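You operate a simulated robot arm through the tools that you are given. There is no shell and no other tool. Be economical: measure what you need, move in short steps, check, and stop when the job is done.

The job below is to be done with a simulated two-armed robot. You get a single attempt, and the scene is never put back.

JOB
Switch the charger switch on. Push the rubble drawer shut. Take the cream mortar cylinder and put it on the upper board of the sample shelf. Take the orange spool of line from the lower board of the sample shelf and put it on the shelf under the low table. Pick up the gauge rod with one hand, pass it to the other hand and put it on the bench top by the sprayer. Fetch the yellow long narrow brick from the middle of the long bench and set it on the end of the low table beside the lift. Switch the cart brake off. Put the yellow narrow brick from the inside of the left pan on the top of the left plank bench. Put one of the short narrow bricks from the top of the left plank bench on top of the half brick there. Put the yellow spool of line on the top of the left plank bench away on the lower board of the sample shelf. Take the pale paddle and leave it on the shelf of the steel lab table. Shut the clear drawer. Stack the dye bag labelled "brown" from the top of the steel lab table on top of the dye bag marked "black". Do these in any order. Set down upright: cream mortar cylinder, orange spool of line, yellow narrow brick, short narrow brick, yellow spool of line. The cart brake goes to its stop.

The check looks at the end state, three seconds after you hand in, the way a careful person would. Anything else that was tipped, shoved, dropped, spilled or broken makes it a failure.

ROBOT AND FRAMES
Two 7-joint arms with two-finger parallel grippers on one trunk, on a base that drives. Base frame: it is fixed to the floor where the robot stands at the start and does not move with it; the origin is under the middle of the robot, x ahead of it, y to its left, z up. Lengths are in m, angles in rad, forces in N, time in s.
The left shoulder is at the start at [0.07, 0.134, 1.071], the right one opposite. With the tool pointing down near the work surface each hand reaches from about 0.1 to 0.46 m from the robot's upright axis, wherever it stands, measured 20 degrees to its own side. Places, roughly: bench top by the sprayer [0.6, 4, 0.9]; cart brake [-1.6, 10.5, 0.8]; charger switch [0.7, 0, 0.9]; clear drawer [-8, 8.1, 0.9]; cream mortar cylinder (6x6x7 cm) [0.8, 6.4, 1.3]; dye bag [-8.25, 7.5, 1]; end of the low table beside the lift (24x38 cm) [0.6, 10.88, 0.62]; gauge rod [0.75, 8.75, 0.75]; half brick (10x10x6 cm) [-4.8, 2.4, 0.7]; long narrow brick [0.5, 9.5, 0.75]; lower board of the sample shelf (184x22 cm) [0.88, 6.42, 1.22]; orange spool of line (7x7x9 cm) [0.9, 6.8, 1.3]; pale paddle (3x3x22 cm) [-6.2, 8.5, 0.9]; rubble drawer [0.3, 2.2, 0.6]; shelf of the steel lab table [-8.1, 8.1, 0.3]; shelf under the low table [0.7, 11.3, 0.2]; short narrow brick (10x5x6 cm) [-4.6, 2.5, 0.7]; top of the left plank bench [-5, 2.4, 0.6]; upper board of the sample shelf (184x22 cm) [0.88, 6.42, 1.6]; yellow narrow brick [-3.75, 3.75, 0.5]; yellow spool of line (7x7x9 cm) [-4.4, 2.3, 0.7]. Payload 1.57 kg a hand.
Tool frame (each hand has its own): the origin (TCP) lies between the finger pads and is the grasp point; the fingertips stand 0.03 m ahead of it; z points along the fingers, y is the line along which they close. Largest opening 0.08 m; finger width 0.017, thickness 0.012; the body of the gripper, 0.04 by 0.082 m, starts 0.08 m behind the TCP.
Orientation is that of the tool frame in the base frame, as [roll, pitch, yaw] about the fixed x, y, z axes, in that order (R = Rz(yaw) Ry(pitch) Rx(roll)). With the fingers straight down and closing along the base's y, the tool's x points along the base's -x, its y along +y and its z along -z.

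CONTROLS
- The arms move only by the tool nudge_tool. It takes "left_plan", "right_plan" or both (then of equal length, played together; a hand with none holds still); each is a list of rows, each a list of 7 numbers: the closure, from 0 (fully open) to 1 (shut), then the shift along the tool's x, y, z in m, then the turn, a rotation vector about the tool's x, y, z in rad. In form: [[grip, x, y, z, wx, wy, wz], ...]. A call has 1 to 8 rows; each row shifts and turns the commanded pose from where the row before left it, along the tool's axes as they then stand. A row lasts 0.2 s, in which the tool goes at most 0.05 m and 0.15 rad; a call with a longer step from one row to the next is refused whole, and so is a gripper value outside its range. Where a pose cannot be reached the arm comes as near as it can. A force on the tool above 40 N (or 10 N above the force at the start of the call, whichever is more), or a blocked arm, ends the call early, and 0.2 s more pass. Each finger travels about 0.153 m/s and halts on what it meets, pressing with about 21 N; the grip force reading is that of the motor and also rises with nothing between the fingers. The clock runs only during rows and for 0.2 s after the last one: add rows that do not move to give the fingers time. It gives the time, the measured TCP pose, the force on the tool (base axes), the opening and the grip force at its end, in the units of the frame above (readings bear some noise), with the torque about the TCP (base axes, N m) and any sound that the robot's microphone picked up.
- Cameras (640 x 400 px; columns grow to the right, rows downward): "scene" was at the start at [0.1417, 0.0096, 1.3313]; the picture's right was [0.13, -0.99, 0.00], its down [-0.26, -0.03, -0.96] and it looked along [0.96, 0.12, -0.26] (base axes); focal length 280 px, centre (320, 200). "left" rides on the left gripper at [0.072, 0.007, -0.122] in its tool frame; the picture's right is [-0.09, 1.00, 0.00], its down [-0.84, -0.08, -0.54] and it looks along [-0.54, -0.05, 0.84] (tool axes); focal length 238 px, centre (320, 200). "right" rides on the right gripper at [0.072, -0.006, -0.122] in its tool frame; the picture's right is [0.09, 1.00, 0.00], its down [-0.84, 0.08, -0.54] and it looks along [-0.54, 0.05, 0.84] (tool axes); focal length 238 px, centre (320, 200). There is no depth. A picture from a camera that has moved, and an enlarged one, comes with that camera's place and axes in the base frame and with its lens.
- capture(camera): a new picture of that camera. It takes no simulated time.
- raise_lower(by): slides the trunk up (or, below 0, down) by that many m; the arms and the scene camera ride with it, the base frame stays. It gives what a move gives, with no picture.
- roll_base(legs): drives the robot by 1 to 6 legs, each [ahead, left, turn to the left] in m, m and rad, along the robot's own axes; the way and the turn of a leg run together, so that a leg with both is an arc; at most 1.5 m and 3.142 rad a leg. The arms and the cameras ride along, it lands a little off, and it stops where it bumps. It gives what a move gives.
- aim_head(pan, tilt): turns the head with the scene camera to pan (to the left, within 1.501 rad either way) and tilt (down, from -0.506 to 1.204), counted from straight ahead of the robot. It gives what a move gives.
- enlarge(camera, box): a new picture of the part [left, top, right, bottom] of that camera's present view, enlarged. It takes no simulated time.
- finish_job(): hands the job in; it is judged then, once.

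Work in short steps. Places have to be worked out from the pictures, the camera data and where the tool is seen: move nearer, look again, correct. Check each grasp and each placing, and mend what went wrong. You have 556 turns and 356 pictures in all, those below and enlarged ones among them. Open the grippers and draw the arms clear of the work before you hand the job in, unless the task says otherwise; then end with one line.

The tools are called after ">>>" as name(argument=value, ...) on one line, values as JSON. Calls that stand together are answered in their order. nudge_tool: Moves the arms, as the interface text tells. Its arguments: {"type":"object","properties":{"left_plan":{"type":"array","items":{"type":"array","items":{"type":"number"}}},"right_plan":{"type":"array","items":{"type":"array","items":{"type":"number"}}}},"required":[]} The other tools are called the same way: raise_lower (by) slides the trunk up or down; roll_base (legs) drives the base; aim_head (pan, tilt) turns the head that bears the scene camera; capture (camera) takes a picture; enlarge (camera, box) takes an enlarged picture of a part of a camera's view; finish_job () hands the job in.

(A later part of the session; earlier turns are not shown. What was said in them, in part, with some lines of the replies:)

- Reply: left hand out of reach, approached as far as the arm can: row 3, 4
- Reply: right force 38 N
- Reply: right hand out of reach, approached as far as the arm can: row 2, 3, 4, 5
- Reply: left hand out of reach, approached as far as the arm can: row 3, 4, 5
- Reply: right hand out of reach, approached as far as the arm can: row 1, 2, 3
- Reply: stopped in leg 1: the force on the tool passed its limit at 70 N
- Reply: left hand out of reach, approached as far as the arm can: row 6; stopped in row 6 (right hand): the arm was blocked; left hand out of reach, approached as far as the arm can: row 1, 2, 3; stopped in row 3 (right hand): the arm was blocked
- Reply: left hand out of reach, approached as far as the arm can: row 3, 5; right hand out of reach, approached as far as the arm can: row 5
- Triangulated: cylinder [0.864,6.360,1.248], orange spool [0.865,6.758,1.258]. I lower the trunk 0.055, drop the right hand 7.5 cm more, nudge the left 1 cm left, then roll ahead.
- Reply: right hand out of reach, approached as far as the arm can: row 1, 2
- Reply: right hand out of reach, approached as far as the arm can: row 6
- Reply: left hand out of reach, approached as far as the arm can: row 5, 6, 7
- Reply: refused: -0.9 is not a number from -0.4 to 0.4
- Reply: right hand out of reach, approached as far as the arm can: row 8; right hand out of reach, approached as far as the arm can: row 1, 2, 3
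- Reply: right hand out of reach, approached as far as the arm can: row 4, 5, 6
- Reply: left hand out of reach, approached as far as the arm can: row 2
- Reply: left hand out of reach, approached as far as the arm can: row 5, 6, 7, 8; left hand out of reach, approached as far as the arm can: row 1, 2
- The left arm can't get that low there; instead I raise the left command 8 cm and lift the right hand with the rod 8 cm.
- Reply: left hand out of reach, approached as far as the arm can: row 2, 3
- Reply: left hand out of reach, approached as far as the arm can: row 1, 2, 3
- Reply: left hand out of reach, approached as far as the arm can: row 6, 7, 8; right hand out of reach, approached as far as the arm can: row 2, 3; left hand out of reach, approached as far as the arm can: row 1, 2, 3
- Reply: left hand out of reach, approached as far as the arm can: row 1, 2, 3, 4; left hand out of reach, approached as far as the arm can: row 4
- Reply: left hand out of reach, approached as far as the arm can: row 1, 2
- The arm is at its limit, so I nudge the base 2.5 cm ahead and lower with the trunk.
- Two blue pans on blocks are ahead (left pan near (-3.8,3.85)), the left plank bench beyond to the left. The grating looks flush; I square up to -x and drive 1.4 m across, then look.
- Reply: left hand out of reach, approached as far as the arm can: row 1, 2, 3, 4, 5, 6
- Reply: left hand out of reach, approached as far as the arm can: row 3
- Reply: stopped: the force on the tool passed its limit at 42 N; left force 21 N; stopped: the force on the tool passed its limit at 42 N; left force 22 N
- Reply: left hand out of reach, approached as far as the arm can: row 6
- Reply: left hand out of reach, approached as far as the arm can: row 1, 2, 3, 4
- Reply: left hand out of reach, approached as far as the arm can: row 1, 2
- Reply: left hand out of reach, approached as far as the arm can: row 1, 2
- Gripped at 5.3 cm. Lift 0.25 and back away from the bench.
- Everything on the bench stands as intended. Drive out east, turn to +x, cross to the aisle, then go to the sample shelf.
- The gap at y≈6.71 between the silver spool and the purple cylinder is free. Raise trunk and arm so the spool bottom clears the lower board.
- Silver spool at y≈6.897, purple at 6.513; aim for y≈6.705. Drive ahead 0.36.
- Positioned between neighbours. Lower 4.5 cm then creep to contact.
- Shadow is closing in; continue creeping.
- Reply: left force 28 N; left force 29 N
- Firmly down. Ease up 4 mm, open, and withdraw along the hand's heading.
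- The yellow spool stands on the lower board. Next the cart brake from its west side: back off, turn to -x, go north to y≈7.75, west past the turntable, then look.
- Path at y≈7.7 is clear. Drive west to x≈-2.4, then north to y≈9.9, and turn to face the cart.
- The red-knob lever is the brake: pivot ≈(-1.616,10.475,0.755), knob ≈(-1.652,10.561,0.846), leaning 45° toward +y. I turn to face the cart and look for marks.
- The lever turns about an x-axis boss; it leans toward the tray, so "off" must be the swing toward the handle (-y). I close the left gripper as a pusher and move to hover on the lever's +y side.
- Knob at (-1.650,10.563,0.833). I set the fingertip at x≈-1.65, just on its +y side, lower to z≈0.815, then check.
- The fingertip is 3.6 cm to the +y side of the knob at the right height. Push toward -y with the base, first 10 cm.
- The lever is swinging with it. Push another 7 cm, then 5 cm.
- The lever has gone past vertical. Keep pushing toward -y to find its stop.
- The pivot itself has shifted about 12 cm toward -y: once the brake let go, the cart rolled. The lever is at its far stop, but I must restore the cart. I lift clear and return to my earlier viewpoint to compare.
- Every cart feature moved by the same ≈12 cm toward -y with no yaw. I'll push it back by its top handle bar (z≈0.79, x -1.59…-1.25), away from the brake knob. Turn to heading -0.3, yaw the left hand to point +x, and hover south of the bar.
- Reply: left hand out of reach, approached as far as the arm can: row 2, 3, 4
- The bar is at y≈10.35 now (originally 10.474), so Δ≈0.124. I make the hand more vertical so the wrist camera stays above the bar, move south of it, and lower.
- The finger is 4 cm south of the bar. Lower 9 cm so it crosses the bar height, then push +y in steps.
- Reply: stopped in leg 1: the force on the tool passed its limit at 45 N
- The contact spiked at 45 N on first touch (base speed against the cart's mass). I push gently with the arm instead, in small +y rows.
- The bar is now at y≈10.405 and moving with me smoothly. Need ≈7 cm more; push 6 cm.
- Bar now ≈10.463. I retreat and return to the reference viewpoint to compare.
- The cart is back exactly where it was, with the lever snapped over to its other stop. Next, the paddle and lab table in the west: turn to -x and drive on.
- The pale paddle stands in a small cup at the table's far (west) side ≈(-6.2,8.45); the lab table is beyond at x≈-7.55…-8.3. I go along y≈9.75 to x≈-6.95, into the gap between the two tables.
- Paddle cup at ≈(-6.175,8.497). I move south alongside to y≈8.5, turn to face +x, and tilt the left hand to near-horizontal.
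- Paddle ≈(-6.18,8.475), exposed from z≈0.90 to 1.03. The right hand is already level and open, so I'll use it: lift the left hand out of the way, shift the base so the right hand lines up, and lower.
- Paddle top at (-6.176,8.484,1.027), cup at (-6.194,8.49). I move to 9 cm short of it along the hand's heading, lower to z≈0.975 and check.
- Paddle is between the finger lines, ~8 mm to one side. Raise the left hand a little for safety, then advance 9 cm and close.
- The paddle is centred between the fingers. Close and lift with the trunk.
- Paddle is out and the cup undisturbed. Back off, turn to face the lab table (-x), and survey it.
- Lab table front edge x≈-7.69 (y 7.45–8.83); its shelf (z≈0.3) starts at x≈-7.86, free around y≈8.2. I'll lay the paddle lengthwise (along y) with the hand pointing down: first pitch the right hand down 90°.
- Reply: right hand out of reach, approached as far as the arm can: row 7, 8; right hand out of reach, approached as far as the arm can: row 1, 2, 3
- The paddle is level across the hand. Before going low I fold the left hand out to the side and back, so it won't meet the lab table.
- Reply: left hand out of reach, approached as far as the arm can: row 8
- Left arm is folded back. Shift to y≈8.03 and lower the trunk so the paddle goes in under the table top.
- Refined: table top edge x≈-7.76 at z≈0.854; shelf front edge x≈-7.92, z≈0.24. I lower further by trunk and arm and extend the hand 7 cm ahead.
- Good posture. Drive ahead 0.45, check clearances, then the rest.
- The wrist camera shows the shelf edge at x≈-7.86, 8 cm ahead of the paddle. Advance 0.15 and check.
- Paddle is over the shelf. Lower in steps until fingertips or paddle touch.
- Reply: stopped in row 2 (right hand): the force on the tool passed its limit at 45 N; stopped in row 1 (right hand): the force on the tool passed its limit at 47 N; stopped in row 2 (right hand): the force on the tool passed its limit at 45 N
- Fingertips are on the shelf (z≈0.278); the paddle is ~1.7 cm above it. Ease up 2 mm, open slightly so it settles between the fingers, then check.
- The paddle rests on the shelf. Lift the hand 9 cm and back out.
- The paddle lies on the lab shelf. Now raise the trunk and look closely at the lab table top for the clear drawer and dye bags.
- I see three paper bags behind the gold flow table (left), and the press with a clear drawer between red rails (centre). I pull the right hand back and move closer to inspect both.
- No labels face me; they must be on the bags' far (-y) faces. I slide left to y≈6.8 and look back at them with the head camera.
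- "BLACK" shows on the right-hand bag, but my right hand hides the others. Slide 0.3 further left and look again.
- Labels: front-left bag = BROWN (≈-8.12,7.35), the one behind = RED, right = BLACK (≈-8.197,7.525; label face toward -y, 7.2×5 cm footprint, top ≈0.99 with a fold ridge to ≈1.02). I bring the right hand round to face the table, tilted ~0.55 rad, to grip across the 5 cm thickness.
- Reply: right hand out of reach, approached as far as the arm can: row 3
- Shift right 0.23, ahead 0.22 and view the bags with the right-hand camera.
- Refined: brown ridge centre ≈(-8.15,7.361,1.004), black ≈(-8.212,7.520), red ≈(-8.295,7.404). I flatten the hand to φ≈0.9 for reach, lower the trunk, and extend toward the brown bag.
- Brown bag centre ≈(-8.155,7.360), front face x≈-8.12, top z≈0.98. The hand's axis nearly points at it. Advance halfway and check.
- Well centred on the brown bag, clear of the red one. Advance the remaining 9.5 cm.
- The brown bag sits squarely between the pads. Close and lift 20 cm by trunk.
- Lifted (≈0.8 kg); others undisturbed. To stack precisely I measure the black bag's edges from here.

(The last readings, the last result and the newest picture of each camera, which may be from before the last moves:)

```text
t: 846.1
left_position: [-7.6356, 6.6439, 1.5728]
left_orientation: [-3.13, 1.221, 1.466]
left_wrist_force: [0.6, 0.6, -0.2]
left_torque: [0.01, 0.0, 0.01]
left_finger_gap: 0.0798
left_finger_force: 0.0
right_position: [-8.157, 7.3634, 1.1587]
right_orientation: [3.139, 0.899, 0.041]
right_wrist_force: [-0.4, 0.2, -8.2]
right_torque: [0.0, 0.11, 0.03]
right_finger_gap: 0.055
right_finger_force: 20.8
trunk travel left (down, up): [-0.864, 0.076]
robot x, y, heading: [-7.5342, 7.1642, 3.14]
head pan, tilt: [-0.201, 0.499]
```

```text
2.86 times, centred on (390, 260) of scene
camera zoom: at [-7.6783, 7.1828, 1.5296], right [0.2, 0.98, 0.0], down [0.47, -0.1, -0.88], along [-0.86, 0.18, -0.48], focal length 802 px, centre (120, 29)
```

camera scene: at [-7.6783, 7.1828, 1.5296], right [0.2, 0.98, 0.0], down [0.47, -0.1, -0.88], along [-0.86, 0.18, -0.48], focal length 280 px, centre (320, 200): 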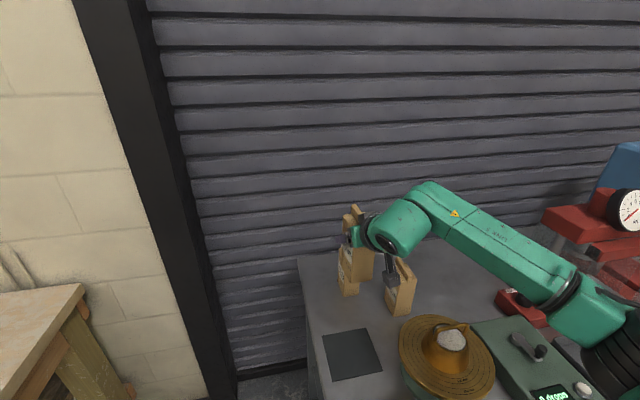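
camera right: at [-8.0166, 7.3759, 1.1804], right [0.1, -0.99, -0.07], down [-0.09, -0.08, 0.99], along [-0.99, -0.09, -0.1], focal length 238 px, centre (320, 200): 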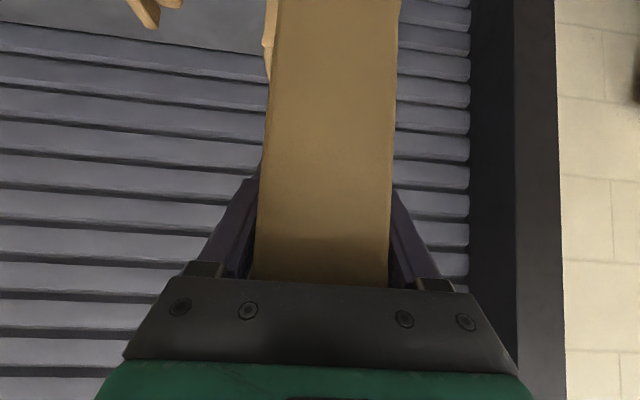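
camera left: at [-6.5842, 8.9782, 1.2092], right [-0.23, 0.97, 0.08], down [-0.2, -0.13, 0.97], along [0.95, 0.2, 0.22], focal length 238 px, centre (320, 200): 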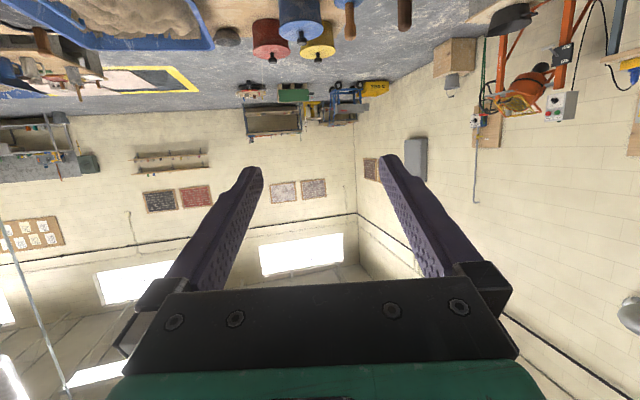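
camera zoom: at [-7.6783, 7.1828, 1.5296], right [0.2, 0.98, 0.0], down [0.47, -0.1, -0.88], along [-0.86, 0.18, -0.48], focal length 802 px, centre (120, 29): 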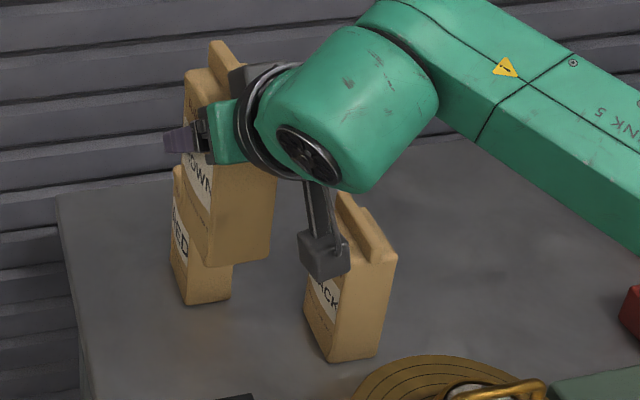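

Using the brown bag (known pose) to calibrate, the black bag's centre lies (-0.057,+0.155) from the brown's. I shift right 0.155 and ahead 0.03, keeping ~6 cm clearance.

>>> roll_base(legs=[[0, -0.153, 0]])

>>> roll_base(legs=[[0.03, 0, 0]])

>>> nudge_tool(right_plan=[[1, -0.0168, 0, 0.0212, 0, 0, 0], [1, 0, 0, 0, 0, 0, 0]])

>>> aim_head(pan=-0.15, tilt=0.6)

>>> enlarge(camera="scene", box=[280, 100, 440, 260])

```text
t: 847.5
left_position: [-7.6345, 6.7917, 1.5704]
left_orientation: [-3.129, 1.217, 1.47]
left_wrist_force: [0.7, -0.7, 0.3]
left_torque: [-0.03, 0.02, -0.01]
left_finger_gap: 0.0803
left_finger_force: 0.1
right_position: [-8.1561, 7.5115, 1.1603]
right_orientation: [-3.139, 0.898, 0.048]
right_wrist_force: [-0.7, -1.3, -7.2]
right_torque: [0.01, 0.12, -0.01]
right_finger_gap: 0.055
right_finger_force: 21.5
trunk travel left (down, up): [-0.864, 0.076]
robot x, y, heading: [-7.5346, 7.3187, -3.139]
head pan, tilt: [-0.201, 0.499]
```

```text
t: 848.3
left_position: [-7.6543, 6.7971, 1.5734]
left_orientation: [-3.111, 1.222, 1.489]
left_wrist_force: [1.1, 0.4, 0.2]
left_torque: [-0.01, 0.01, -0.07]
left_finger_gap: 0.0802
left_finger_force: 0.1
right_position: [-8.1803, 7.5159, 1.1637]
right_orientation: [3.137, 0.904, 0.044]
right_wrist_force: [1.4, 0.3, -7.2]
right_torque: [-0.02, 0.16, 0.01]
right_finger_gap: 0.0547
right_finger_force: 21.1
trunk travel left (down, up): [-0.864, 0.076]
robot x, y, heading: [-7.5673, 7.3199, -3.142]
head pan, tilt: [-0.201, 0.499]
```

```text
t: 848.9
left_position: [-7.6616, 6.7964, 1.5717]
left_orientation: [-3.124, 1.221, 1.476]
left_wrist_force: [1.2, -0.1, 0.0]
left_torque: [-0.02, 0.03, -0.06]
left_finger_gap: 0.0801
left_finger_force: 0.0
right_position: [-8.2123, 7.5141, 1.1605]
right_orientation: [3.14, 0.899, 0.046]
right_wrist_force: [1.2, -0.1, -7.6]
right_torque: [0.0, 0.12, 0.02]
right_finger_gap: 0.0548
right_finger_force: 21.1
trunk travel left (down, up): [-0.864, 0.076]
robot x, y, heading: [-7.5666, 7.3197, -3.139]
head pan, tilt: [-0.201, 0.499]
```

```text
t: 849.6
left_position: [-7.664, 6.796, 1.5705]
left_orientation: [-3.126, 1.219, 1.475]
left_wrist_force: [0.1, 0.3, 0.3]
left_torque: [-0.03, 0.0, 0.0]
left_finger_gap: 0.0799
left_finger_force: 0.1
right_position: [-8.2119, 7.5135, 1.1598]
right_orientation: [3.14, 0.899, 0.042]
right_wrist_force: [-0.4, 0.1, -7.5]
right_torque: [-0.01, 0.14, -0.01]
right_finger_gap: 0.0549
right_finger_force: 21.1
trunk travel left (down, up): [-0.864, 0.076]
robot x, y, heading: [-7.5668, 7.3191, -3.14]
head pan, tilt: [-0.15, 0.6]
```

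```text
2.50 times, centred on (360, 180) of scene
camera zoom: at [-7.7054, 7.3312, 1.5207], right [0.15, 0.99, 0.0], down [0.56, -0.08, -0.82], along [-0.82, 0.12, -0.57], focal length 701 px, centre (220, 250)
```

zoom: 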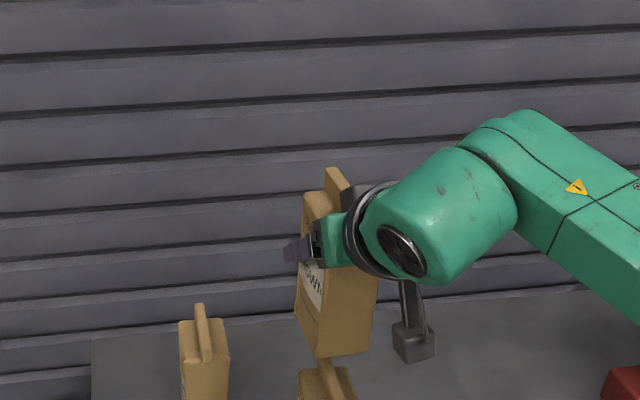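

>>> enlarge(camera="scene", box=[300, 190, 420, 310])

```text
3.33 times, centred on (360, 250) of scene
camera zoom: at [-7.7054, 7.3312, 1.5207], right [0.15, 0.99, 0.0], down [0.56, -0.08, -0.82], along [-0.82, 0.12, -0.57], focal length 935 px, centre (187, 33)
```

zoom: 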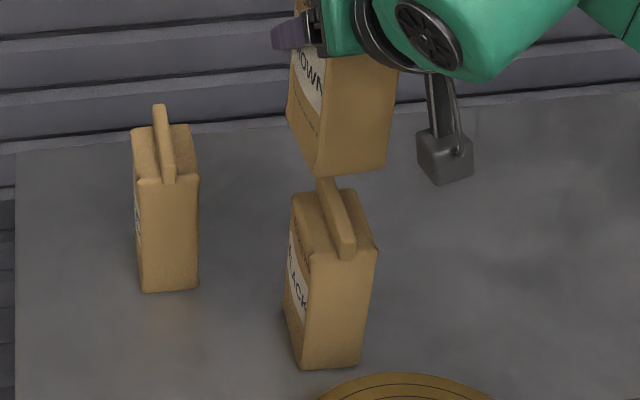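

Alignment check: brown needs +5 mm in y and 8 mm further in. I correct and lower 5 cm, then look again.

>>> nudge_tool(right_plan=[[1, -0.005, -0.005, 0.0063, 0, 0, 0], [1, 0, 0, 0, 0, 0, 0]])

>>> raise_lower(by=-0.045)

>>> enlarge(camera="scene", box=[300, 170, 420, 290])

```text
t: 850.2
left_position: [-7.664, 6.7965, 1.572]
left_orientation: [-3.129, 1.219, 1.471]
left_wrist_force: [-0.8, -0.6, 0.9]
left_torque: [0.0, 0.04, 0.03]
left_finger_gap: 0.0801
left_finger_force: 0.0
right_position: [-8.222, 7.5193, 1.1584]
right_orientation: [3.139, 0.898, 0.044]
right_wrist_force: [0.0, -0.8, -8.1]
right_torque: [-0.04, 0.09, 0.03]
right_finger_gap: 0.0549
right_finger_force: 20.8
trunk travel left (down, up): [-0.864, 0.076]
robot x, y, heading: [-7.5655, 7.3229, -3.144]
head pan, tilt: [-0.15, 0.6]
```

```text
t: 851.1
left_position: [-7.6639, 6.7941, 1.527]
left_orientation: [-3.128, 1.219, 1.472]
left_wrist_force: [-0.6, -0.1, -0.2]
left_torque: [0.01, 0.0, 0.0]
left_finger_gap: 0.08
left_finger_force: 0.0
right_position: [-8.2219, 7.5193, 1.113]
right_orientation: [3.141, 0.901, 0.044]
right_wrist_force: [0.7, 0.1, -7.8]
right_torque: [-0.01, 0.1, -0.01]
right_finger_gap: 0.055
right_finger_force: 21.2
trunk travel left (down, up): [-0.819, 0.121]
robot x, y, heading: [-7.5702, 7.3224, -3.145]
head pan, tilt: [-0.15, 0.6]
```

```text
3.33 times, centred on (360, 230) of scene
camera zoom: at [-7.7061, 7.331, 1.4756], right [0.15, 0.99, 0.0], down [0.56, -0.08, -0.82], along [-0.82, 0.12, -0.57], focal length 935 px, centre (187, 100)
```

zoom: 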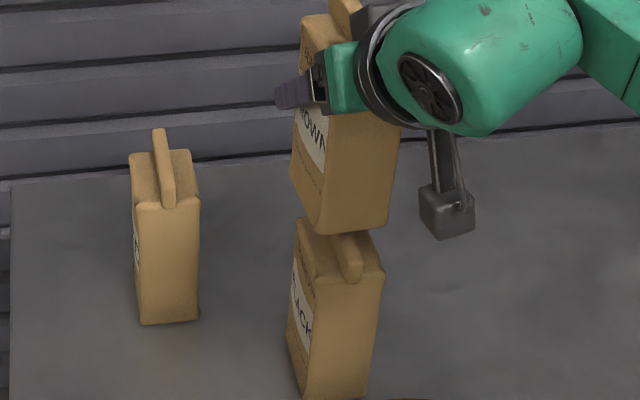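

Brown and black now coincide within a millimetre or two. Creep down to contact.

>>> raise_lower(by=-0.01)

>>> raise_lower(by=-0.005)

>>> raise_lower(by=-0.004)

```text
t: 851.6
left_position: [-7.6652, 6.7955, 1.5159]
left_orientation: [-3.128, 1.22, 1.47]
left_wrist_force: [0.3, 0.6, 0.6]
left_torque: [0.03, 0.0, -0.03]
left_finger_gap: 0.0799
left_finger_force: 0.0
right_position: [-8.2213, 7.5181, 1.1043]
right_orientation: [3.139, 0.899, 0.042]
right_wrist_force: [0.9, 0.1, -7.4]
right_torque: [-0.01, 0.14, -0.05]
right_finger_gap: 0.0547
right_finger_force: 20.9
trunk travel left (down, up): [-0.809, 0.131]
robot x, y, heading: [-7.5676, 7.3193, -3.144]
head pan, tilt: [-0.15, 0.6]
```

```text
t: 852.2
left_position: [-7.6647, 6.7964, 1.5121]
left_orientation: [-3.13, 1.22, 1.47]
left_wrist_force: [0.2, 0.3, -0.2]
left_torque: [-0.01, 0.01, 0.03]
left_finger_gap: 0.0798
left_finger_force: 0.1
right_position: [-8.222, 7.5191, 1.0973]
right_orientation: [3.139, 0.896, 0.043]
right_wrist_force: [-0.6, 0.1, -7.4]
right_torque: [-0.02, 0.1, -0.02]
right_finger_gap: 0.0547
right_finger_force: 20.9
trunk travel left (down, up): [-0.804, 0.136]
robot x, y, heading: [-7.5694, 7.3228, -3.141]
head pan, tilt: [-0.15, 0.6]
```

```text
t: 852.7
left_position: [-7.6647, 6.7957, 1.5057]
left_orientation: [-3.129, 1.22, 1.471]
left_wrist_force: [-0.4, 0.2, 0.0]
left_torque: [0.04, 0.01, -0.02]
left_finger_gap: 0.0802
left_finger_force: 0.1
right_position: [-8.2226, 7.5183, 1.0938]
right_orientation: [3.14, 0.896, 0.044]
right_wrist_force: [-0.2, -0.2, -7.2]
right_torque: [-0.02, 0.13, -0.01]
right_finger_gap: 0.0549
right_finger_force: 21.2
trunk travel left (down, up): [-0.8, 0.14]
robot x, y, heading: [-7.5648, 7.3222, -3.145]
head pan, tilt: [-0.15, 0.6]
```

>>> raise_lower(by=-0.004)

>>> raise_lower(by=-0.004)

>>> enlarge(camera="scene", box=[310, 170, 410, 270])

```text
t: 853.2
left_position: [-7.6649, 6.7962, 1.5033]
left_orientation: [-3.13, 1.22, 1.47]
left_wrist_force: [-0.3, -0.1, 0.1]
left_torque: [0.02, 0.03, 0.02]
left_finger_gap: 0.0798
left_finger_force: 0.1
right_position: [-8.2218, 7.5196, 1.0911]
right_orientation: [3.139, 0.897, 0.044]
right_wrist_force: [-0.2, 1.1, -7.2]
right_torque: [0.02, 0.11, 0.0]
right_finger_gap: 0.0546
right_finger_force: 20.7
trunk travel left (down, up): [-0.796, 0.144]
robot x, y, heading: [-7.5631, 7.3221, -3.137]
head pan, tilt: [-0.15, 0.6]
```

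```text
t: 853.8
left_position: [-7.6637, 6.7952, 1.4993]
left_orientation: [-3.129, 1.219, 1.469]
left_wrist_force: [0.0, 0.1, 0.1]
left_torque: [0.0, 0.0, 0.0]
left_finger_gap: 0.08
left_finger_force: 0.1
right_position: [-8.2218, 7.5187, 1.0866]
right_orientation: [3.14, 0.896, 0.045]
right_wrist_force: [0.1, 0.0, -7.2]
right_torque: [-0.01, 0.13, 0.0]
right_finger_gap: 0.0551
right_finger_force: 20.5
trunk travel left (down, up): [-0.792, 0.148]
robot x, y, heading: [-7.5641, 7.317, -3.145]
head pan, tilt: [-0.15, 0.6]
```

```text
4.00 times, centred on (360, 220) of scene
camera zoom: at [-7.7068, 7.331, 1.4485], right [0.15, 0.99, 0.0], down [0.56, -0.08, -0.82], along [-0.81, 0.12, -0.57], focal length 1122 px, centre (160, 120)
```

zoom: 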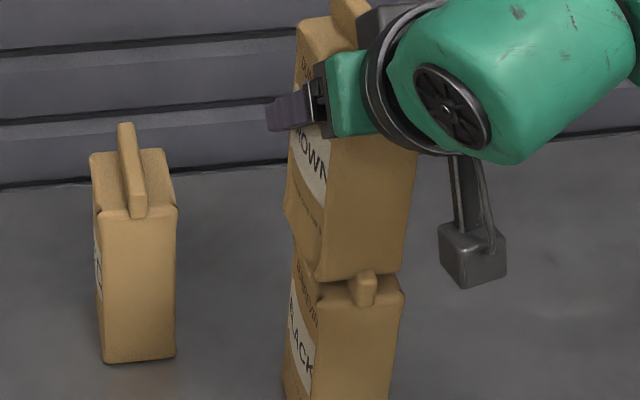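

No contact yet; continue in 4 mm steps.

>>> raise_lower(by=-0.004)

>>> raise_lower(by=-0.004)

>>> raise_lower(by=-0.004)

```text
t: 854.3
left_position: [-7.663, 6.7962, 1.4949]
left_orientation: [-3.13, 1.221, 1.47]
left_wrist_force: [0.0, 0.4, -0.3]
left_torque: [0.02, 0.01, 0.0]
left_finger_gap: 0.0798
left_finger_force: 0.0
right_position: [-8.2221, 7.5188, 1.0826]
right_orientation: [3.138, 0.898, 0.044]
right_wrist_force: [-0.5, -0.5, -6.6]
right_torque: [0.01, 0.12, 0.02]
right_finger_gap: 0.0548
right_finger_force: 21.0
trunk travel left (down, up): [-0.788, 0.152]
robot x, y, heading: [-7.5694, 7.3172, -3.141]
head pan, tilt: [-0.15, 0.6]
```

```text
t: 854.8
left_position: [-7.6648, 6.7958, 1.4909]
left_orientation: [-3.129, 1.22, 1.471]
left_wrist_force: [-0.4, 0.3, 0.6]
left_torque: [-0.02, 0.0, -0.01]
left_finger_gap: 0.0801
left_finger_force: 0.0
right_position: [-8.2226, 7.5174, 1.0787]
right_orientation: [3.14, 0.898, 0.044]
right_wrist_force: [0.5, 0.2, -7.8]
right_torque: [-0.05, 0.13, 0.02]
right_finger_gap: 0.0547
right_finger_force: 21.2
trunk travel left (down, up): [-0.784, 0.156]
robot x, y, heading: [-7.5643, 7.3176, -3.143]
head pan, tilt: [-0.15, 0.6]
```

```text
t: 855.4
left_position: [-7.6635, 6.7952, 1.4878]
left_orientation: [-3.126, 1.22, 1.475]
left_wrist_force: [0.2, 0.3, -0.4]
left_torque: [0.0, -0.02, 0.05]
left_finger_gap: 0.08
left_finger_force: 0.0
right_position: [-8.2201, 7.5187, 1.0779]
right_orientation: [3.14, 0.902, 0.045]
right_wrist_force: [-3.0, 0.7, 0.1]
right_torque: [0.33, 0.43, 0.03]
right_finger_gap: 0.0549
right_finger_force: 20.9
trunk travel left (down, up): [-0.78, 0.16]
robot x, y, heading: [-7.5666, 7.3176, -3.144]
head pan, tilt: [-0.15, 0.6]
```

Contact: the load is now carried by the black bag. Check the view, then release gently.

>>> enlarge(camera="scene", box=[310, 160, 410, 260])

>>> nudge_tool(right_plan=[[0.9, 0, 0, 0, 0, 0, 0], [0.6, 0, 0, 0, 0, 0, 0], [0.28, 0, 0, 0, 0, 0, 0], [0.28, 0, 0, 0, 0, 0, 0], [0.28, 0, 0, 0, 0, 0, 0]])

>>> enlarge(camera="scene", box=[310, 160, 410, 260])

```text
4.00 times, centred on (360, 210) of scene
camera zoom: at [-7.7049, 7.3307, 1.4368], right [0.15, 0.99, 0.0], down [0.56, -0.08, -0.82], along [-0.82, 0.12, -0.57], focal length 1122 px, centre (160, 160)
```

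zoom: 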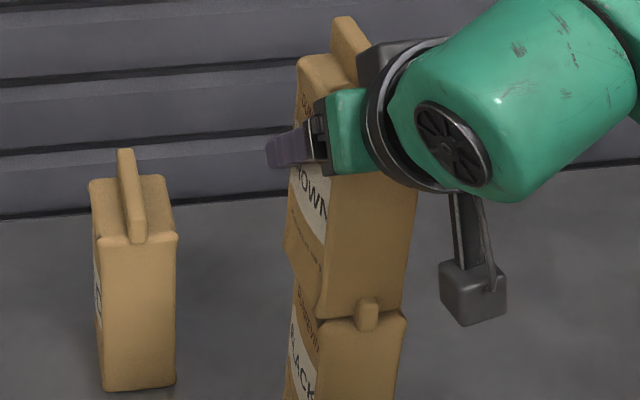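

```text
t: 856.6
left_position: [-7.6624, 6.7952, 1.4872]
left_orientation: [-3.125, 1.22, 1.476]
left_wrist_force: [0.4, -0.2, -0.2]
left_torque: [0.03, 0.03, 0.0]
left_finger_gap: 0.0801
left_finger_force: 0.1
right_position: [-8.2201, 7.517, 1.0766]
right_orientation: [3.14, 0.898, 0.045]
right_wrist_force: [0.4, -0.3, -0.3]
right_torque: [0.03, -0.01, -0.01]
right_finger_gap: 0.0574
right_finger_force: 0.1
trunk travel left (down, up): [-0.78, 0.16]
robot x, y, heading: [-7.5658, 7.3216, -3.143]
head pan, tilt: [-0.15, 0.6]
```

```text
4.00 times, centred on (360, 210) of scene
camera zoom: at [-7.7046, 7.3304, 1.4368], right [0.15, 0.99, 0.0], down [0.56, -0.08, -0.83], along [-0.82, 0.12, -0.56], focal length 1122 px, centre (160, 160)
```

zoom: 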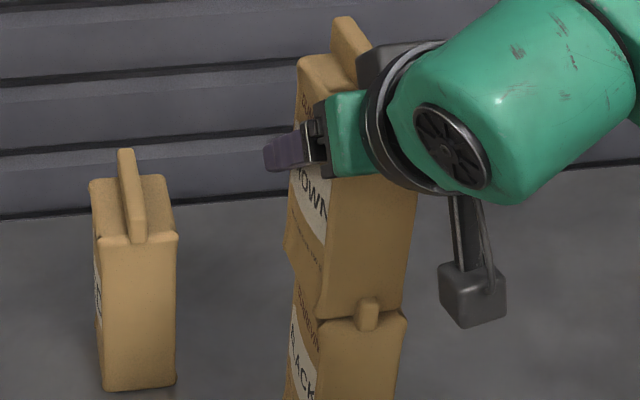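

The brown bag stands steady on the black one. Open fully and back straight out.

>>> nudge_tool(right_plan=[[0, 0, 0, 0, 0, 0, 0], [0, 0, 0, 0, 0, 0, 0], [0, 0, 0, 0, 0, 0, 0]])

>>> roll_base(legs=[[-0.12, 0, 0]])

>>> roll_base(legs=[[-0.2, 0, 0]])

>>> capture(camera="scene")

```text
t: 857.4
left_position: [-7.6617, 6.796, 1.4876]
left_orientation: [-3.124, 1.221, 1.474]
left_wrist_force: [-1.1, -0.4, 0.4]
left_torque: [-0.03, 0.04, 0.0]
left_finger_gap: 0.0799
left_finger_force: 0.0
right_position: [-8.2198, 7.5168, 1.0755]
right_orientation: [3.14, 0.899, 0.046]
right_wrist_force: [-0.3, -0.4, 1.1]
right_torque: [-0.02, -0.03, 0.03]
right_finger_gap: 0.0797
right_finger_force: 0.0
trunk travel left (down, up): [-0.78, 0.16]
robot x, y, heading: [-7.5667, 7.3178, -3.142]
head pan, tilt: [-0.15, 0.6]
```

```text
t: 858.6
left_position: [-7.5448, 6.7962, 1.4872]
left_orientation: [-3.132, 1.219, 1.466]
left_wrist_force: [-0.1, 1.2, 0.2]
left_torque: [0.01, 0.0, 0.02]
left_finger_gap: 0.0799
left_finger_force: 0.1
right_position: [-8.1006, 7.5176, 1.0745]
right_orientation: [3.139, 0.897, 0.045]
right_wrist_force: [0.3, -0.1, -0.8]
right_torque: [0.0, -0.02, 0.02]
right_finger_gap: 0.0799
right_finger_force: 0.0
trunk travel left (down, up): [-0.78, 0.16]
robot x, y, heading: [-7.4455, 7.3229, -3.139]
head pan, tilt: [-0.15, 0.6]
```

```text
t: 860.2
left_position: [-7.3462, 6.7952, 1.4876]
left_orientation: [-3.135, 1.22, 1.464]
left_wrist_force: [-0.7, 0.3, 0.4]
left_torque: [0.03, -0.04, 0.09]
left_finger_gap: 0.0798
left_finger_force: 0.0
right_position: [-7.9014, 7.5181, 1.0735]
right_orientation: [3.14, 0.897, 0.045]
right_wrist_force: [-0.1, -1.0, 0.5]
right_torque: [0.01, -0.01, 0.0]
right_finger_gap: 0.0798
right_finger_force: 0.0
trunk travel left (down, up): [-0.78, 0.16]
robot x, y, heading: [-7.2448, 7.3174, 3.142]
head pan, tilt: [-0.15, 0.6]
```

```text
57 pictures are left
camera scene: at [-7.3869, 7.3307, 1.4364], right [0.15, 0.99, 0.0], down [0.56, -0.09, -0.82], along [-0.81, 0.12, -0.57], focal length 280 px, centre (320, 200)
```

scene: 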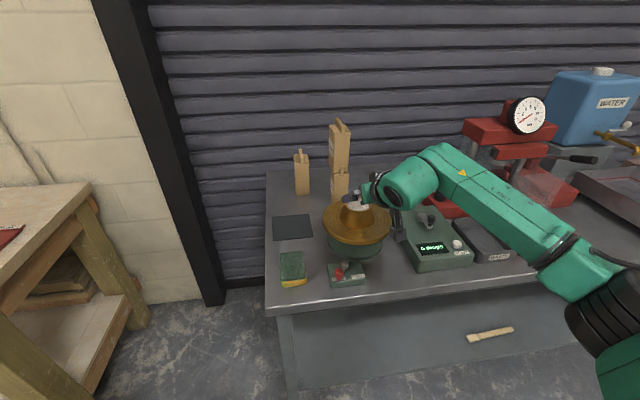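

The stack stands. My right hand is close above the gold cone, so I raise first, then verify nothing was disturbed.

>>> raise_lower(by=0.15)

>>> roll_base(legs=[[-0.15, 0, 0]])

>>> enlarge(camera="scene", box=[250, 100, 450, 260])

```text
t: 862.0
left_position: [-7.3425, 6.7956, 1.6365]
left_orientation: [-3.128, 1.219, 1.469]
left_wrist_force: [-0.2, 0.3, 1.0]
left_torque: [-0.08, 0.0, 0.03]
left_finger_gap: 0.0802
left_finger_force: 0.1
right_position: [-7.8998, 7.5183, 1.2257]
right_orientation: [3.14, 0.899, 0.044]
right_wrist_force: [-0.8, 0.0, 0.1]
right_torque: [0.01, 0.03, -0.01]
right_finger_gap: 0.0801
right_finger_force: 0.0
trunk travel left (down, up): [-0.93, 0.01]
robot x, y, heading: [-7.2456, 7.3191, 3.146]
head pan, tilt: [-0.15, 0.6]
```

```text
t: 863.3
left_position: [-7.1985, 6.7967, 1.6366]
left_orientation: [-3.139, 1.221, 1.46]
left_wrist_force: [-0.4, -0.1, 0.0]
left_torque: [-0.01, 0.01, 0.0]
left_finger_gap: 0.0801
left_finger_force: 0.1
right_position: [-7.753, 7.52, 1.2231]
right_orientation: [3.141, 0.895, 0.042]
right_wrist_force: [-0.5, -0.6, 0.0]
right_torque: [-0.01, 0.02, 0.01]
right_finger_gap: 0.0801
right_finger_force: 0.1
trunk travel left (down, up): [-0.93, 0.01]
robot x, y, heading: [-7.0923, 7.3191, 3.134]
head pan, tilt: [-0.15, 0.6]
```

```text
2.50 times, centred on (350, 180) of scene
camera zoom: at [-7.2392, 7.3307, 1.5863], right [0.15, 0.99, 0.0], down [0.56, -0.09, -0.82], along [-0.81, 0.13, -0.57], focal length 701 px, centre (245, 250)
```

zoom: 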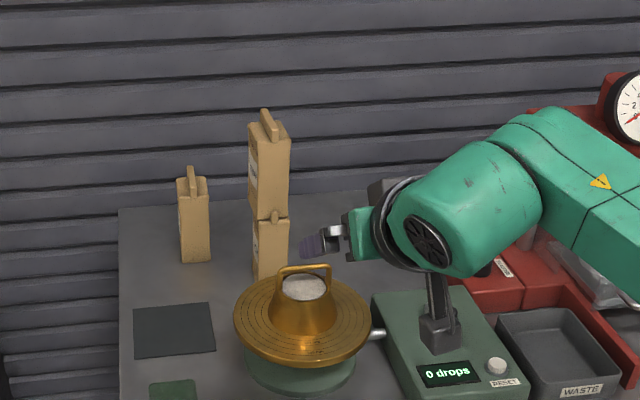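

All good. Last: the clear drawer. I move right to line the right hand up with the press (y≈8.06) and look.

>>> roll_base(legs=[[0, -0.54, 0.006]])

>>> aim_head(pan=-0.15, tilt=0.5)

>>> enlarge(camera="scene", box=[200, 100, 440, 290])

>>> capture(camera="right")

```text
t: 866.4
left_position: [-7.1887, 7.323, 1.636]
left_orientation: [-3.128, 1.218, 1.484]
left_wrist_force: [1.0, 0.5, -0.4]
left_torque: [-0.02, 0.02, 0.0]
left_finger_gap: 0.0801
left_finger_force: 0.1
right_position: [-7.7544, 8.0392, 1.2255]
right_orientation: [-3.139, 0.898, 0.058]
right_wrist_force: [0.1, -0.6, 1.2]
right_torque: [0.02, 0.0, 0.0]
right_finger_gap: 0.0798
right_finger_force: 0.1
trunk travel left (down, up): [-0.93, 0.01]
robot x, y, heading: [-7.099, 7.8518, -3.127]
head pan, tilt: [-0.15, 0.6]
```

```text
t: 867.1
left_position: [-7.1887, 7.3245, 1.6376]
left_orientation: [-3.129, 1.217, 1.483]
left_wrist_force: [0.3, -1.3, 0.5]
left_torque: [-0.01, -0.02, 0.01]
left_finger_gap: 0.08
left_finger_force: 0.1
right_position: [-7.7554, 8.0406, 1.226]
right_orientation: [3.14, 0.899, 0.059]
right_wrist_force: [-0.1, -0.7, 0.3]
right_torque: [0.0, 0.03, 0.02]
right_finger_gap: 0.0797
right_finger_force: 0.0
trunk travel left (down, up): [-0.93, 0.01]
robot x, y, heading: [-7.0977, 7.8491, -3.135]
head pan, tilt: [-0.15, 0.499]
```

```text
2.11 times, centred on (320, 195) of scene
camera zoom: at [-7.2399, 7.8595, 1.5958], right [0.14, 0.99, 0.0], down [0.47, -0.06, -0.88], along [-0.87, 0.12, -0.48], focal length 591 px, centre (320, 210)
```

zoom: 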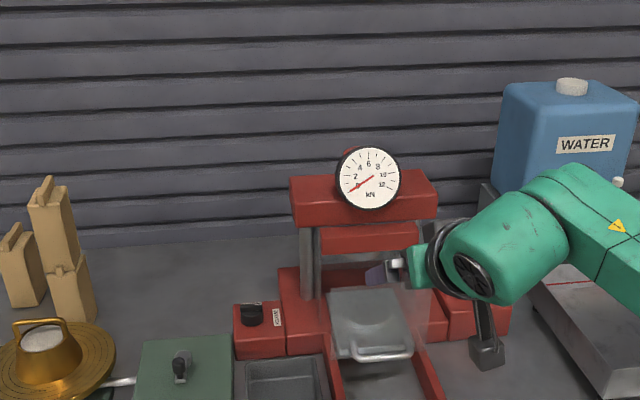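

```text
54 pictures are left
camera right: at [-7.6163, 8.0551, 1.2469], right [0.12, -0.99, -0.07], down [-0.09, -0.08, 0.99], along [-0.99, -0.11, -0.1], focal length 238 px, centre (320, 200)
```

right: 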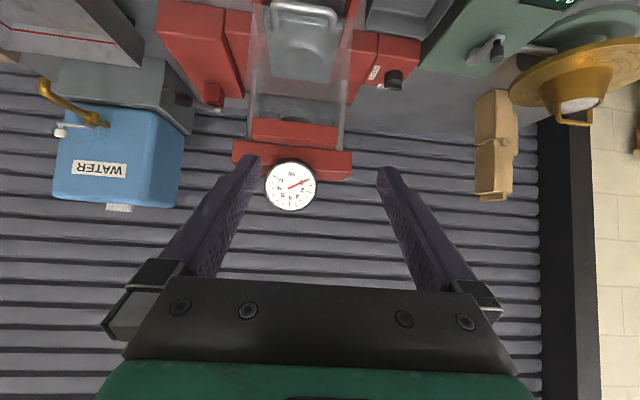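

Drawer handle bar at ≈(-7.963,8.060,0.92). I close the right hand, pull it in, tip it to φ≈0.55 so the finger crosses the bar, then position it in front of the handle.

>>> nudge_tool(right_plan=[[1, 0.025, 0, -0.031, 0, 0, 0], [1, 0.025, 0, -0.031, 0, 0, 0], [1, 0.025, 0, -0.031, 0, 0, 0], [1, 0, 0, 0, 0, 0.117, 0], [1, 0, 0, 0, 0, 0.117, 0], [1, 0, 0, 0, 0, 0.117, 0], [1, 0, 0, 0, 0, 0, 0]])

>>> roll_base(legs=[[0.2, -0.02, 0]])

>>> raise_lower(by=-0.2)

>>> capture(camera="right")

>>> capture(camera="scene")

```text
t: 868.7
left_position: [-7.1875, 7.3254, 1.6369]
left_orientation: [-3.128, 1.219, 1.482]
left_wrist_force: [-0.5, 0.3, 0.7]
left_torque: [0.01, 0.02, 0.01]
left_finger_gap: 0.08
left_finger_force: 0.1
right_position: [-7.6358, 8.0472, 1.224]
right_orientation: [3.141, 0.548, 0.06]
right_wrist_force: [-0.5, -0.6, 0.5]
right_torque: [0.0, 0.01, 0.0]
right_finger_gap: 0.0001
right_finger_force: 20.8
trunk travel left (down, up): [-0.93, 0.01]
robot x, y, heading: [-7.094, 7.8478, -3.135]
head pan, tilt: [-0.15, 0.499]
```

```text
t: 870.3
left_position: [-7.3834, 7.3436, 1.6373]
left_orientation: [-3.114, 1.219, 1.493]
left_wrist_force: [-0.2, -1.0, -1.2]
left_torque: [0.0, 0.01, -0.03]
left_finger_gap: 0.0803
left_finger_force: 0.0
right_position: [-7.8312, 8.0676, 1.2257]
right_orientation: [3.142, 0.553, 0.058]
right_wrist_force: [-0.1, -0.4, 0.1]
right_torque: [0.01, -0.01, 0.02]
right_finger_gap: 0.0001
right_finger_force: 21.1
trunk travel left (down, up): [-0.93, 0.01]
robot x, y, heading: [-7.2979, 7.8681, -3.132]
head pan, tilt: [-0.15, 0.499]
```

```text
t: 872.5
left_position: [-7.3896, 7.3437, 1.4365]
left_orientation: [-3.128, 1.22, 1.484]
left_wrist_force: [-0.2, 0.2, 0.3]
left_torque: [0.0, -0.01, 0.01]
left_finger_gap: 0.0799
left_finger_force: 0.0
right_position: [-7.8356, 8.0669, 1.0245]
right_orientation: [-3.141, 0.547, 0.058]
right_wrist_force: [-0.4, -0.2, 0.2]
right_torque: [-0.01, -0.02, 0.01]
right_finger_gap: 0.0001
right_finger_force: 21.2
trunk travel left (down, up): [-0.73, 0.21]
robot x, y, heading: [-7.2971, 7.8701, -3.128]
head pan, tilt: [-0.15, 0.499]
```

```text
53 pictures are left
camera right: at [-7.7117, 8.0806, 1.0925], right [0.14, -0.99, -0.05], down [-0.43, -0.1, 0.9], along [-0.89, -0.1, -0.44], focal length 238 px, centre (320, 200)
```

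right: 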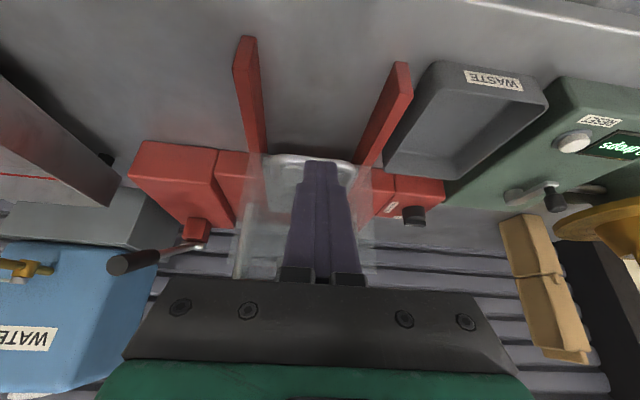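

```text
52 pictures are left
camera scene: at [-7.4402, 7.8787, 1.3959], right [0.14, 0.99, 0.0], down [0.47, -0.07, -0.88], along [-0.87, 0.12, -0.48], focal length 280 px, centre (320, 200)
```

scene: 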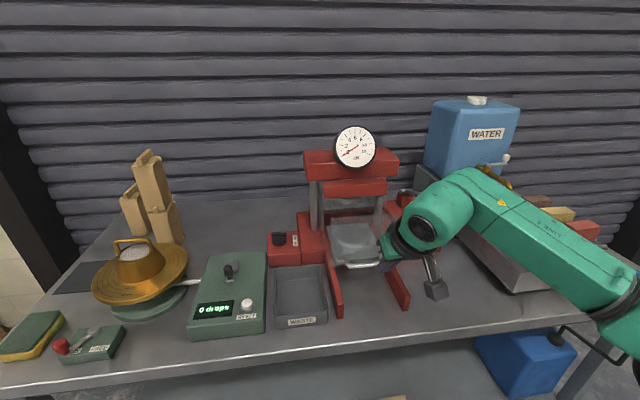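

Finger is centred on the drawer. Lower 10 cm, close up to the handle, then push with small arm rows.

>>> raise_lower(by=-0.1)

>>> roll_base(legs=[[0.1, 0, 0]])

>>> capture(camera="right")

>>> enlarge(camera="scene", box=[240, 100, 460, 280])

```text
t: 873.8
left_position: [-7.3893, 7.3433, 1.3373]
left_orientation: [-3.128, 1.219, 1.484]
left_wrist_force: [0.9, -0.5, -0.4]
left_torque: [0.04, -0.02, -0.01]
left_finger_gap: 0.0799
left_finger_force: 0.1
right_position: [-7.8347, 8.0663, 0.9251]
right_orientation: [-3.139, 0.548, 0.056]
right_wrist_force: [-0.8, -0.3, 0.0]
right_torque: [-0.04, 0.01, -0.01]
right_finger_gap: 0.0
right_finger_force: 21.3
trunk travel left (down, up): [-0.63, 0.31]
robot x, y, heading: [-7.2987, 7.8659, -3.128]
head pan, tilt: [-0.15, 0.499]
```

```text
t: 874.9
left_position: [-7.489, 7.3431, 1.3369]
left_orientation: [-3.121, 1.22, 1.485]
left_wrist_force: [-0.3, 0.3, -0.2]
left_torque: [-0.02, 0.01, 0.02]
left_finger_gap: 0.0799
left_finger_force: 0.0
right_position: [-7.9344, 8.0648, 0.9246]
right_orientation: [3.139, 0.549, 0.056]
right_wrist_force: [-0.4, 0.4, 0.0]
right_torque: [0.0, -0.03, -0.03]
right_finger_gap: 0.0002
right_finger_force: 20.4
trunk travel left (down, up): [-0.63, 0.31]
robot x, y, heading: [-7.398, 7.8678, -3.134]
head pan, tilt: [-0.15, 0.499]
```

```text
51 pictures are left
camera right: at [-7.8112, 8.0797, 0.9927], right [0.13, -0.99, -0.05], down [-0.43, -0.1, 0.9], along [-0.89, -0.1, -0.43], focal length 238 px, centre (320, 200)
```

right: 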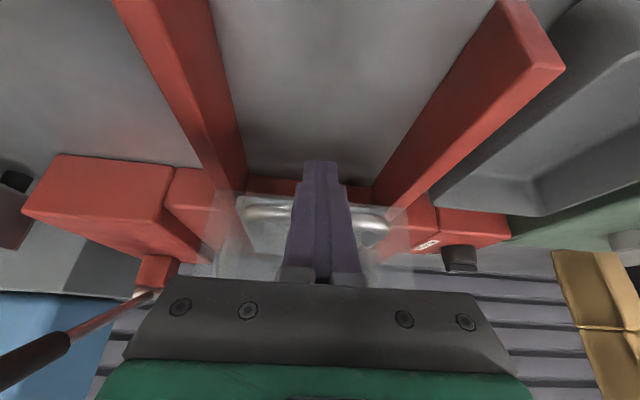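

```text
2.22 times, centred on (350, 190) of scene
camera zoom: at [-7.5397, 7.8776, 1.2959], right [0.14, 0.99, 0.0], down [0.47, -0.07, -0.88], along [-0.87, 0.12, -0.48], focal length 623 px, centre (253, 222)
```

zoom: 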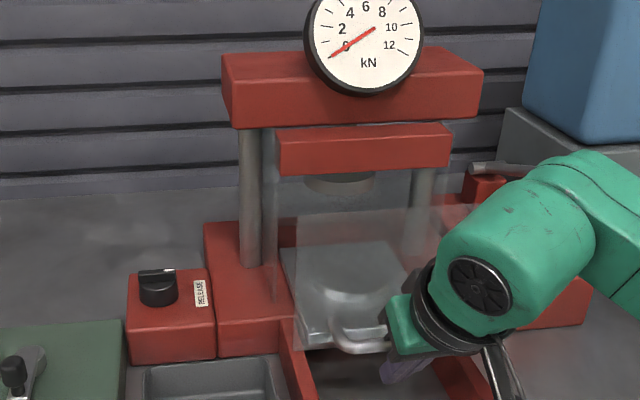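

The finger is centred on the handle. Push ahead with small arm rows (6 cm).

>>> nudge_tool(right_plan=[[1, -0.0068, 0, 0.0042, 0, 0, 0], [1, -0.0068, 0, 0.0042, 0, 0, 0], [1, -0.0068, 0, 0.0042, 0, 0, 0], [1, -0.0068, 0, 0.0042, 0, 0, 0], [1, -0.0068, 0, 0.0042, 0, 0, 0], [1, -0.0068, 0, 0.0042, 0, 0, 0], [1, -0.0068, 0, 0.0042, 0, 0, 0], [1, 0, 0, 0, 0, 0, 0]])

>>> capture(camera="right")

```text
t: 876.7
left_position: [-7.4903, 7.3438, 1.3373]
left_orientation: [-3.126, 1.22, 1.483]
left_wrist_force: [0.6, -1.0, 0.2]
left_torque: [-0.03, 0.0, -0.02]
left_finger_gap: 0.08
left_finger_force: 0.0
right_position: [-7.9917, 8.063, 0.9242]
right_orientation: [-3.141, 0.55, 0.056]
right_wrist_force: [-0.7, 0.6, 1.3]
right_torque: [-0.01, 0.0, 0.02]
right_finger_gap: 0.0002
right_finger_force: 21.3
trunk travel left (down, up): [-0.63, 0.31]
robot x, y, heading: [-7.4011, 7.8692, -3.135]
head pan, tilt: [-0.15, 0.499]
```

```text
49 pictures are left
camera right: at [-7.8676, 8.0764, 0.9922], right [0.13, -0.99, -0.05], down [-0.43, -0.1, 0.9], along [-0.89, -0.1, -0.44], focal length 238 px, centre (320, 200)
```

right: 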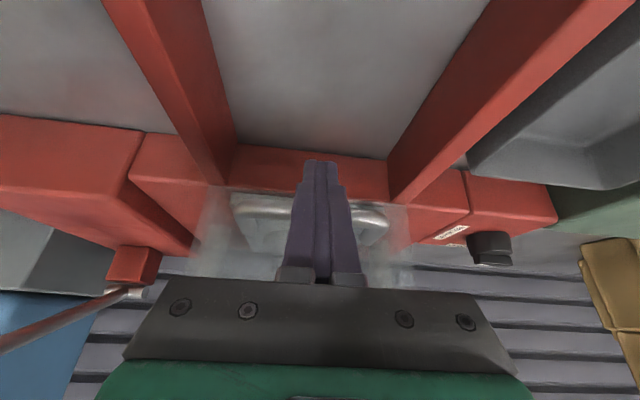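

The drawer is moving in. Continue pushing 5 cm.

>>> nudge_tool(right_plan=[[1, -0.0068, 0, 0.0042, 0, 0, 0], [1, -0.0068, 0, 0.0042, 0, 0, 0], [1, -0.0068, 0, 0.0042, 0, 0, 0], [1, -0.0068, 0, 0.0042, 0, 0, 0], [1, -0.0068, 0, 0.0042, 0, 0, 0], [1, -0.0068, 0, 0.0042, 0, 0, 0], [1, 0, 0, 0, 0, 0, 0]])

>>> enlarge(camera="scene", box=[240, 100, 460, 280])

```text
t: 877.8
left_position: [-7.4823, 7.3425, 1.338]
left_orientation: [-3.108, 1.217, 1.498]
left_wrist_force: [0.2, -0.2, -0.7]
left_torque: [-0.01, -0.02, -0.03]
left_finger_gap: 0.08
left_finger_force: 0.1
right_position: [-8.0123, 8.0621, 0.9239]
right_orientation: [3.142, 0.535, 0.056]
right_wrist_force: [21.8, 1.4, 6.9]
right_torque: [0.08, 0.27, -0.28]
right_finger_gap: 0.0001
right_finger_force: 20.8
trunk travel left (down, up): [-0.63, 0.31]
robot x, y, heading: [-7.3966, 7.8638, -3.131]
head pan, tilt: [-0.15, 0.499]
stopped in row 5 (right hand): the force on the tool passed its limit at 47 N (the readings are from after the stop); the commanded pose is now the measured one
```

```text
2.22 times, centred on (350, 190) of scene
camera zoom: at [-7.5316, 7.8779, 1.297], right [0.14, 0.99, 0.0], down [0.47, -0.07, -0.88], along [-0.87, 0.12, -0.47], focal length 623 px, centre (253, 222)
```

zoom: 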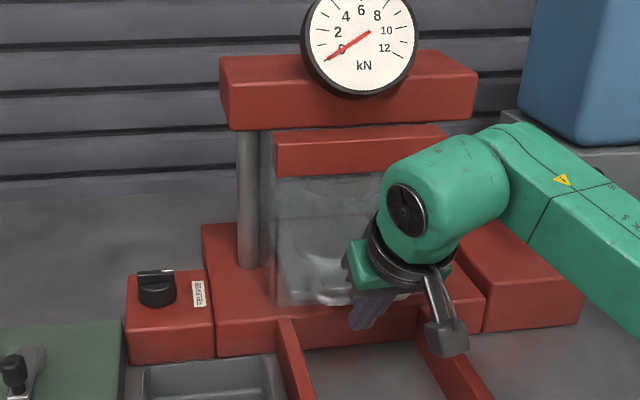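

It reached its stop (47 N), the clear panel now sits between the columns. Withdraw and check.

>>> nudge_tool(right_plan=[[1, 0.017, 0, -0.0104, 0, 0, 0], [1, 0.017, 0, -0.0104, 0, 0, 0], [1, 0.017, 0, -0.0104, 0, 0, 0]])

>>> raise_lower(by=0.25)

>>> roll_base(legs=[[-0.3, 0, 0]])

>>> capture(camera="scene")

>>> enlarge(camera="scene", box=[250, 110, 430, 270])

```text
t: 878.6
left_position: [-7.4915, 7.3436, 1.3382]
left_orientation: [-3.128, 1.218, 1.482]
left_wrist_force: [-0.8, -0.9, -0.1]
left_torque: [0.02, 0.03, -0.03]
left_finger_gap: 0.0798
left_finger_force: 0.1
right_position: [-7.9605, 8.0653, 0.9205]
right_orientation: [-3.141, 0.531, 0.056]
right_wrist_force: [-0.2, 0.1, 1.0]
right_torque: [0.0, 0.0, -0.03]
right_finger_gap: 0.0001
right_finger_force: 20.7
trunk travel left (down, up): [-0.63, 0.31]
robot x, y, heading: [-7.3992, 7.8695, -3.134]
head pan, tilt: [-0.15, 0.499]
```

```text
t: 881.2
left_position: [-7.4903, 7.3423, 1.5874]
left_orientation: [-3.125, 1.22, 1.481]
left_wrist_force: [0.0, 0.3, -0.6]
left_torque: [0.03, 0.03, 0.0]
left_finger_gap: 0.0798
left_finger_force: 0.0
right_position: [-7.9603, 8.0649, 1.1702]
right_orientation: [3.141, 0.529, 0.058]
right_wrist_force: [-0.1, 0.2, 0.2]
right_torque: [0.01, -0.01, 0.02]
right_finger_gap: 0.0002
right_finger_force: 20.4
trunk travel left (down, up): [-0.88, 0.06]
robot x, y, heading: [-7.3992, 7.8642, -3.131]
head pan, tilt: [-0.15, 0.499]
```

```text
t: 883.2
left_position: [-7.1958, 7.346, 1.5864]
left_orientation: [-3.133, 1.218, 1.47]
left_wrist_force: [-0.1, -0.2, -0.4]
left_torque: [-0.03, -0.03, 0.05]
left_finger_gap: 0.0798
left_finger_force: 0.1
right_position: [-7.6617, 8.0694, 1.1692]
right_orientation: [-3.142, 0.529, 0.054]
right_wrist_force: [0.0, -0.9, -0.6]
right_torque: [0.0, -0.01, -0.03]
right_finger_gap: 0.0
right_finger_force: 20.9
trunk travel left (down, up): [-0.88, 0.06]
robot x, y, heading: [-7.1005, 7.8734, -3.139]
head pan, tilt: [-0.15, 0.499]
```

```text
47 pictures are left
camera scene: at [-7.2426, 7.8806, 1.5455], right [0.14, 0.99, 0.0], down [0.48, -0.07, -0.88], along [-0.87, 0.13, -0.48], focal length 280 px, centre (320, 200)
```

scene: 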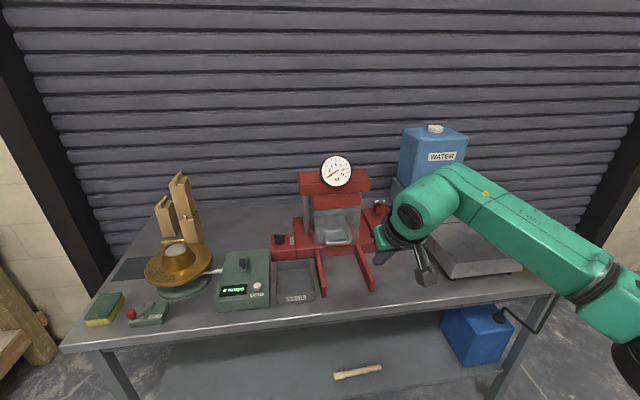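

```text
2.50 times, centred on (340, 190) of scene
camera zoom: at [-7.2426, 7.8806, 1.5455], right [0.14, 0.99, 0.0], down [0.48, -0.07, -0.88], along [-0.87, 0.13, -0.48], focal length 701 px, centre (270, 225)
```

zoom: 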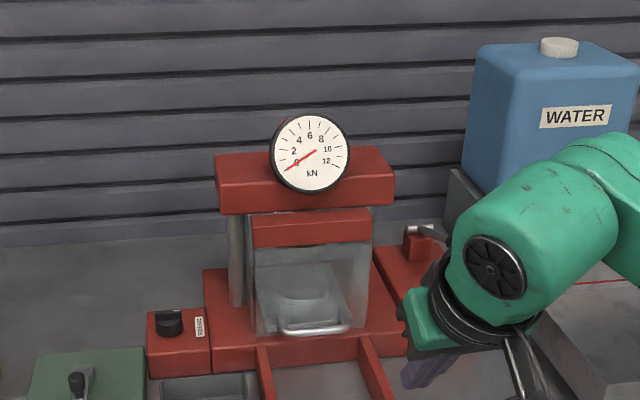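

All thirteen jobs are done and checked. I open the right gripper, draw clear and hand in.

>>> nudge_tool(right_plan=[[0.5, 0, 0, 0, 0, 0, 0], [0, 0, 0, 0, 0, 0, 0], [0, 0, 0, -0.03, 0, 0, 0]], left_plan=[[0, 0, 0, 0, 0, 0, 0], [0, 0, 0, 0, 0, 0, 0], [0, 0, 0, 0, 0, 0, 0]])

>>> roll_base(legs=[[-0.15, 0, 0]])

>>> enlarge(camera="scene", box=[60, 120, 380, 400])

```text
t: 884.0
left_position: [-7.1884, 7.3463, 1.5874]
left_orientation: [-3.123, 1.221, 1.482]
left_wrist_force: [0.5, 0.0, -0.8]
left_torque: [0.02, 0.01, 0.0]
left_finger_gap: 0.0802
left_finger_force: 0.0
right_position: [-7.6412, 8.0713, 1.1981]
right_orientation: [-3.141, 0.531, 0.054]
right_wrist_force: [0.2, -0.5, 0.6]
right_torque: [-0.02, -0.01, 0.0]
right_finger_gap: 0.0799
right_finger_force: 0.1
trunk travel left (down, up): [-0.88, 0.06]
robot x, y, heading: [-7.1005, 7.8702, -3.137]
head pan, tilt: [-0.15, 0.499]
```

```text
t: 885.4
left_position: [-7.0454, 7.3467, 1.5869]
left_orientation: [-3.138, 1.217, 1.471]
left_wrist_force: [-1.1, 0.4, 0.0]
left_torque: [-0.02, -0.04, 0.05]
left_finger_gap: 0.0797
left_finger_force: 0.0
right_position: [-7.4961, 8.0692, 1.1954]
right_orientation: [3.14, 0.527, 0.055]
right_wrist_force: [-0.8, -0.6, -0.1]
right_torque: [0.0, -0.03, 0.02]
right_finger_gap: 0.0798
right_finger_force: 0.0
trunk travel left (down, up): [-0.88, 0.06]
robot x, y, heading: [-6.9482, 7.8702, -3.132]
head pan, tilt: [-0.15, 0.499]
```

```text
1.43 times, centred on (220, 260) of scene
camera zoom: at [-7.0932, 7.8815, 1.5454], right [0.14, 0.99, 0.0], down [0.48, -0.07, -0.88], along [-0.87, 0.13, -0.48], focal length 401 px, centre (463, 114)
```

zoom: 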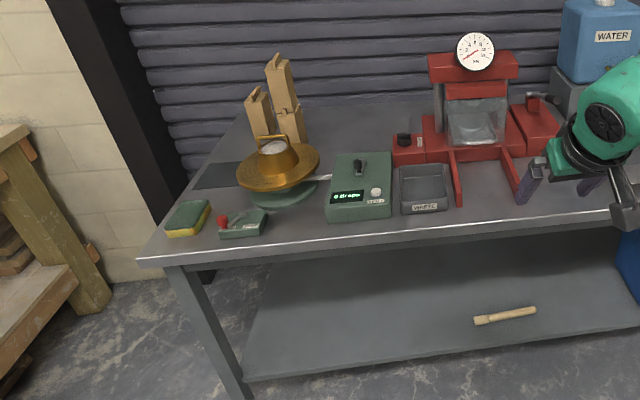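

The bag stack, clear drawer and paddle are all as wanted, and both hands are open and clear. Handing in.

>>> finish_job()

```text
The job is handed in.
```

I handed the job in with all thirteen tasks done and both hands open and clear. While I was switching the brake off, the cart rolled about 12 cm; I pushed it back and it matched an earlier picture. I took the brake lever to be at its stop because it would swing no further.
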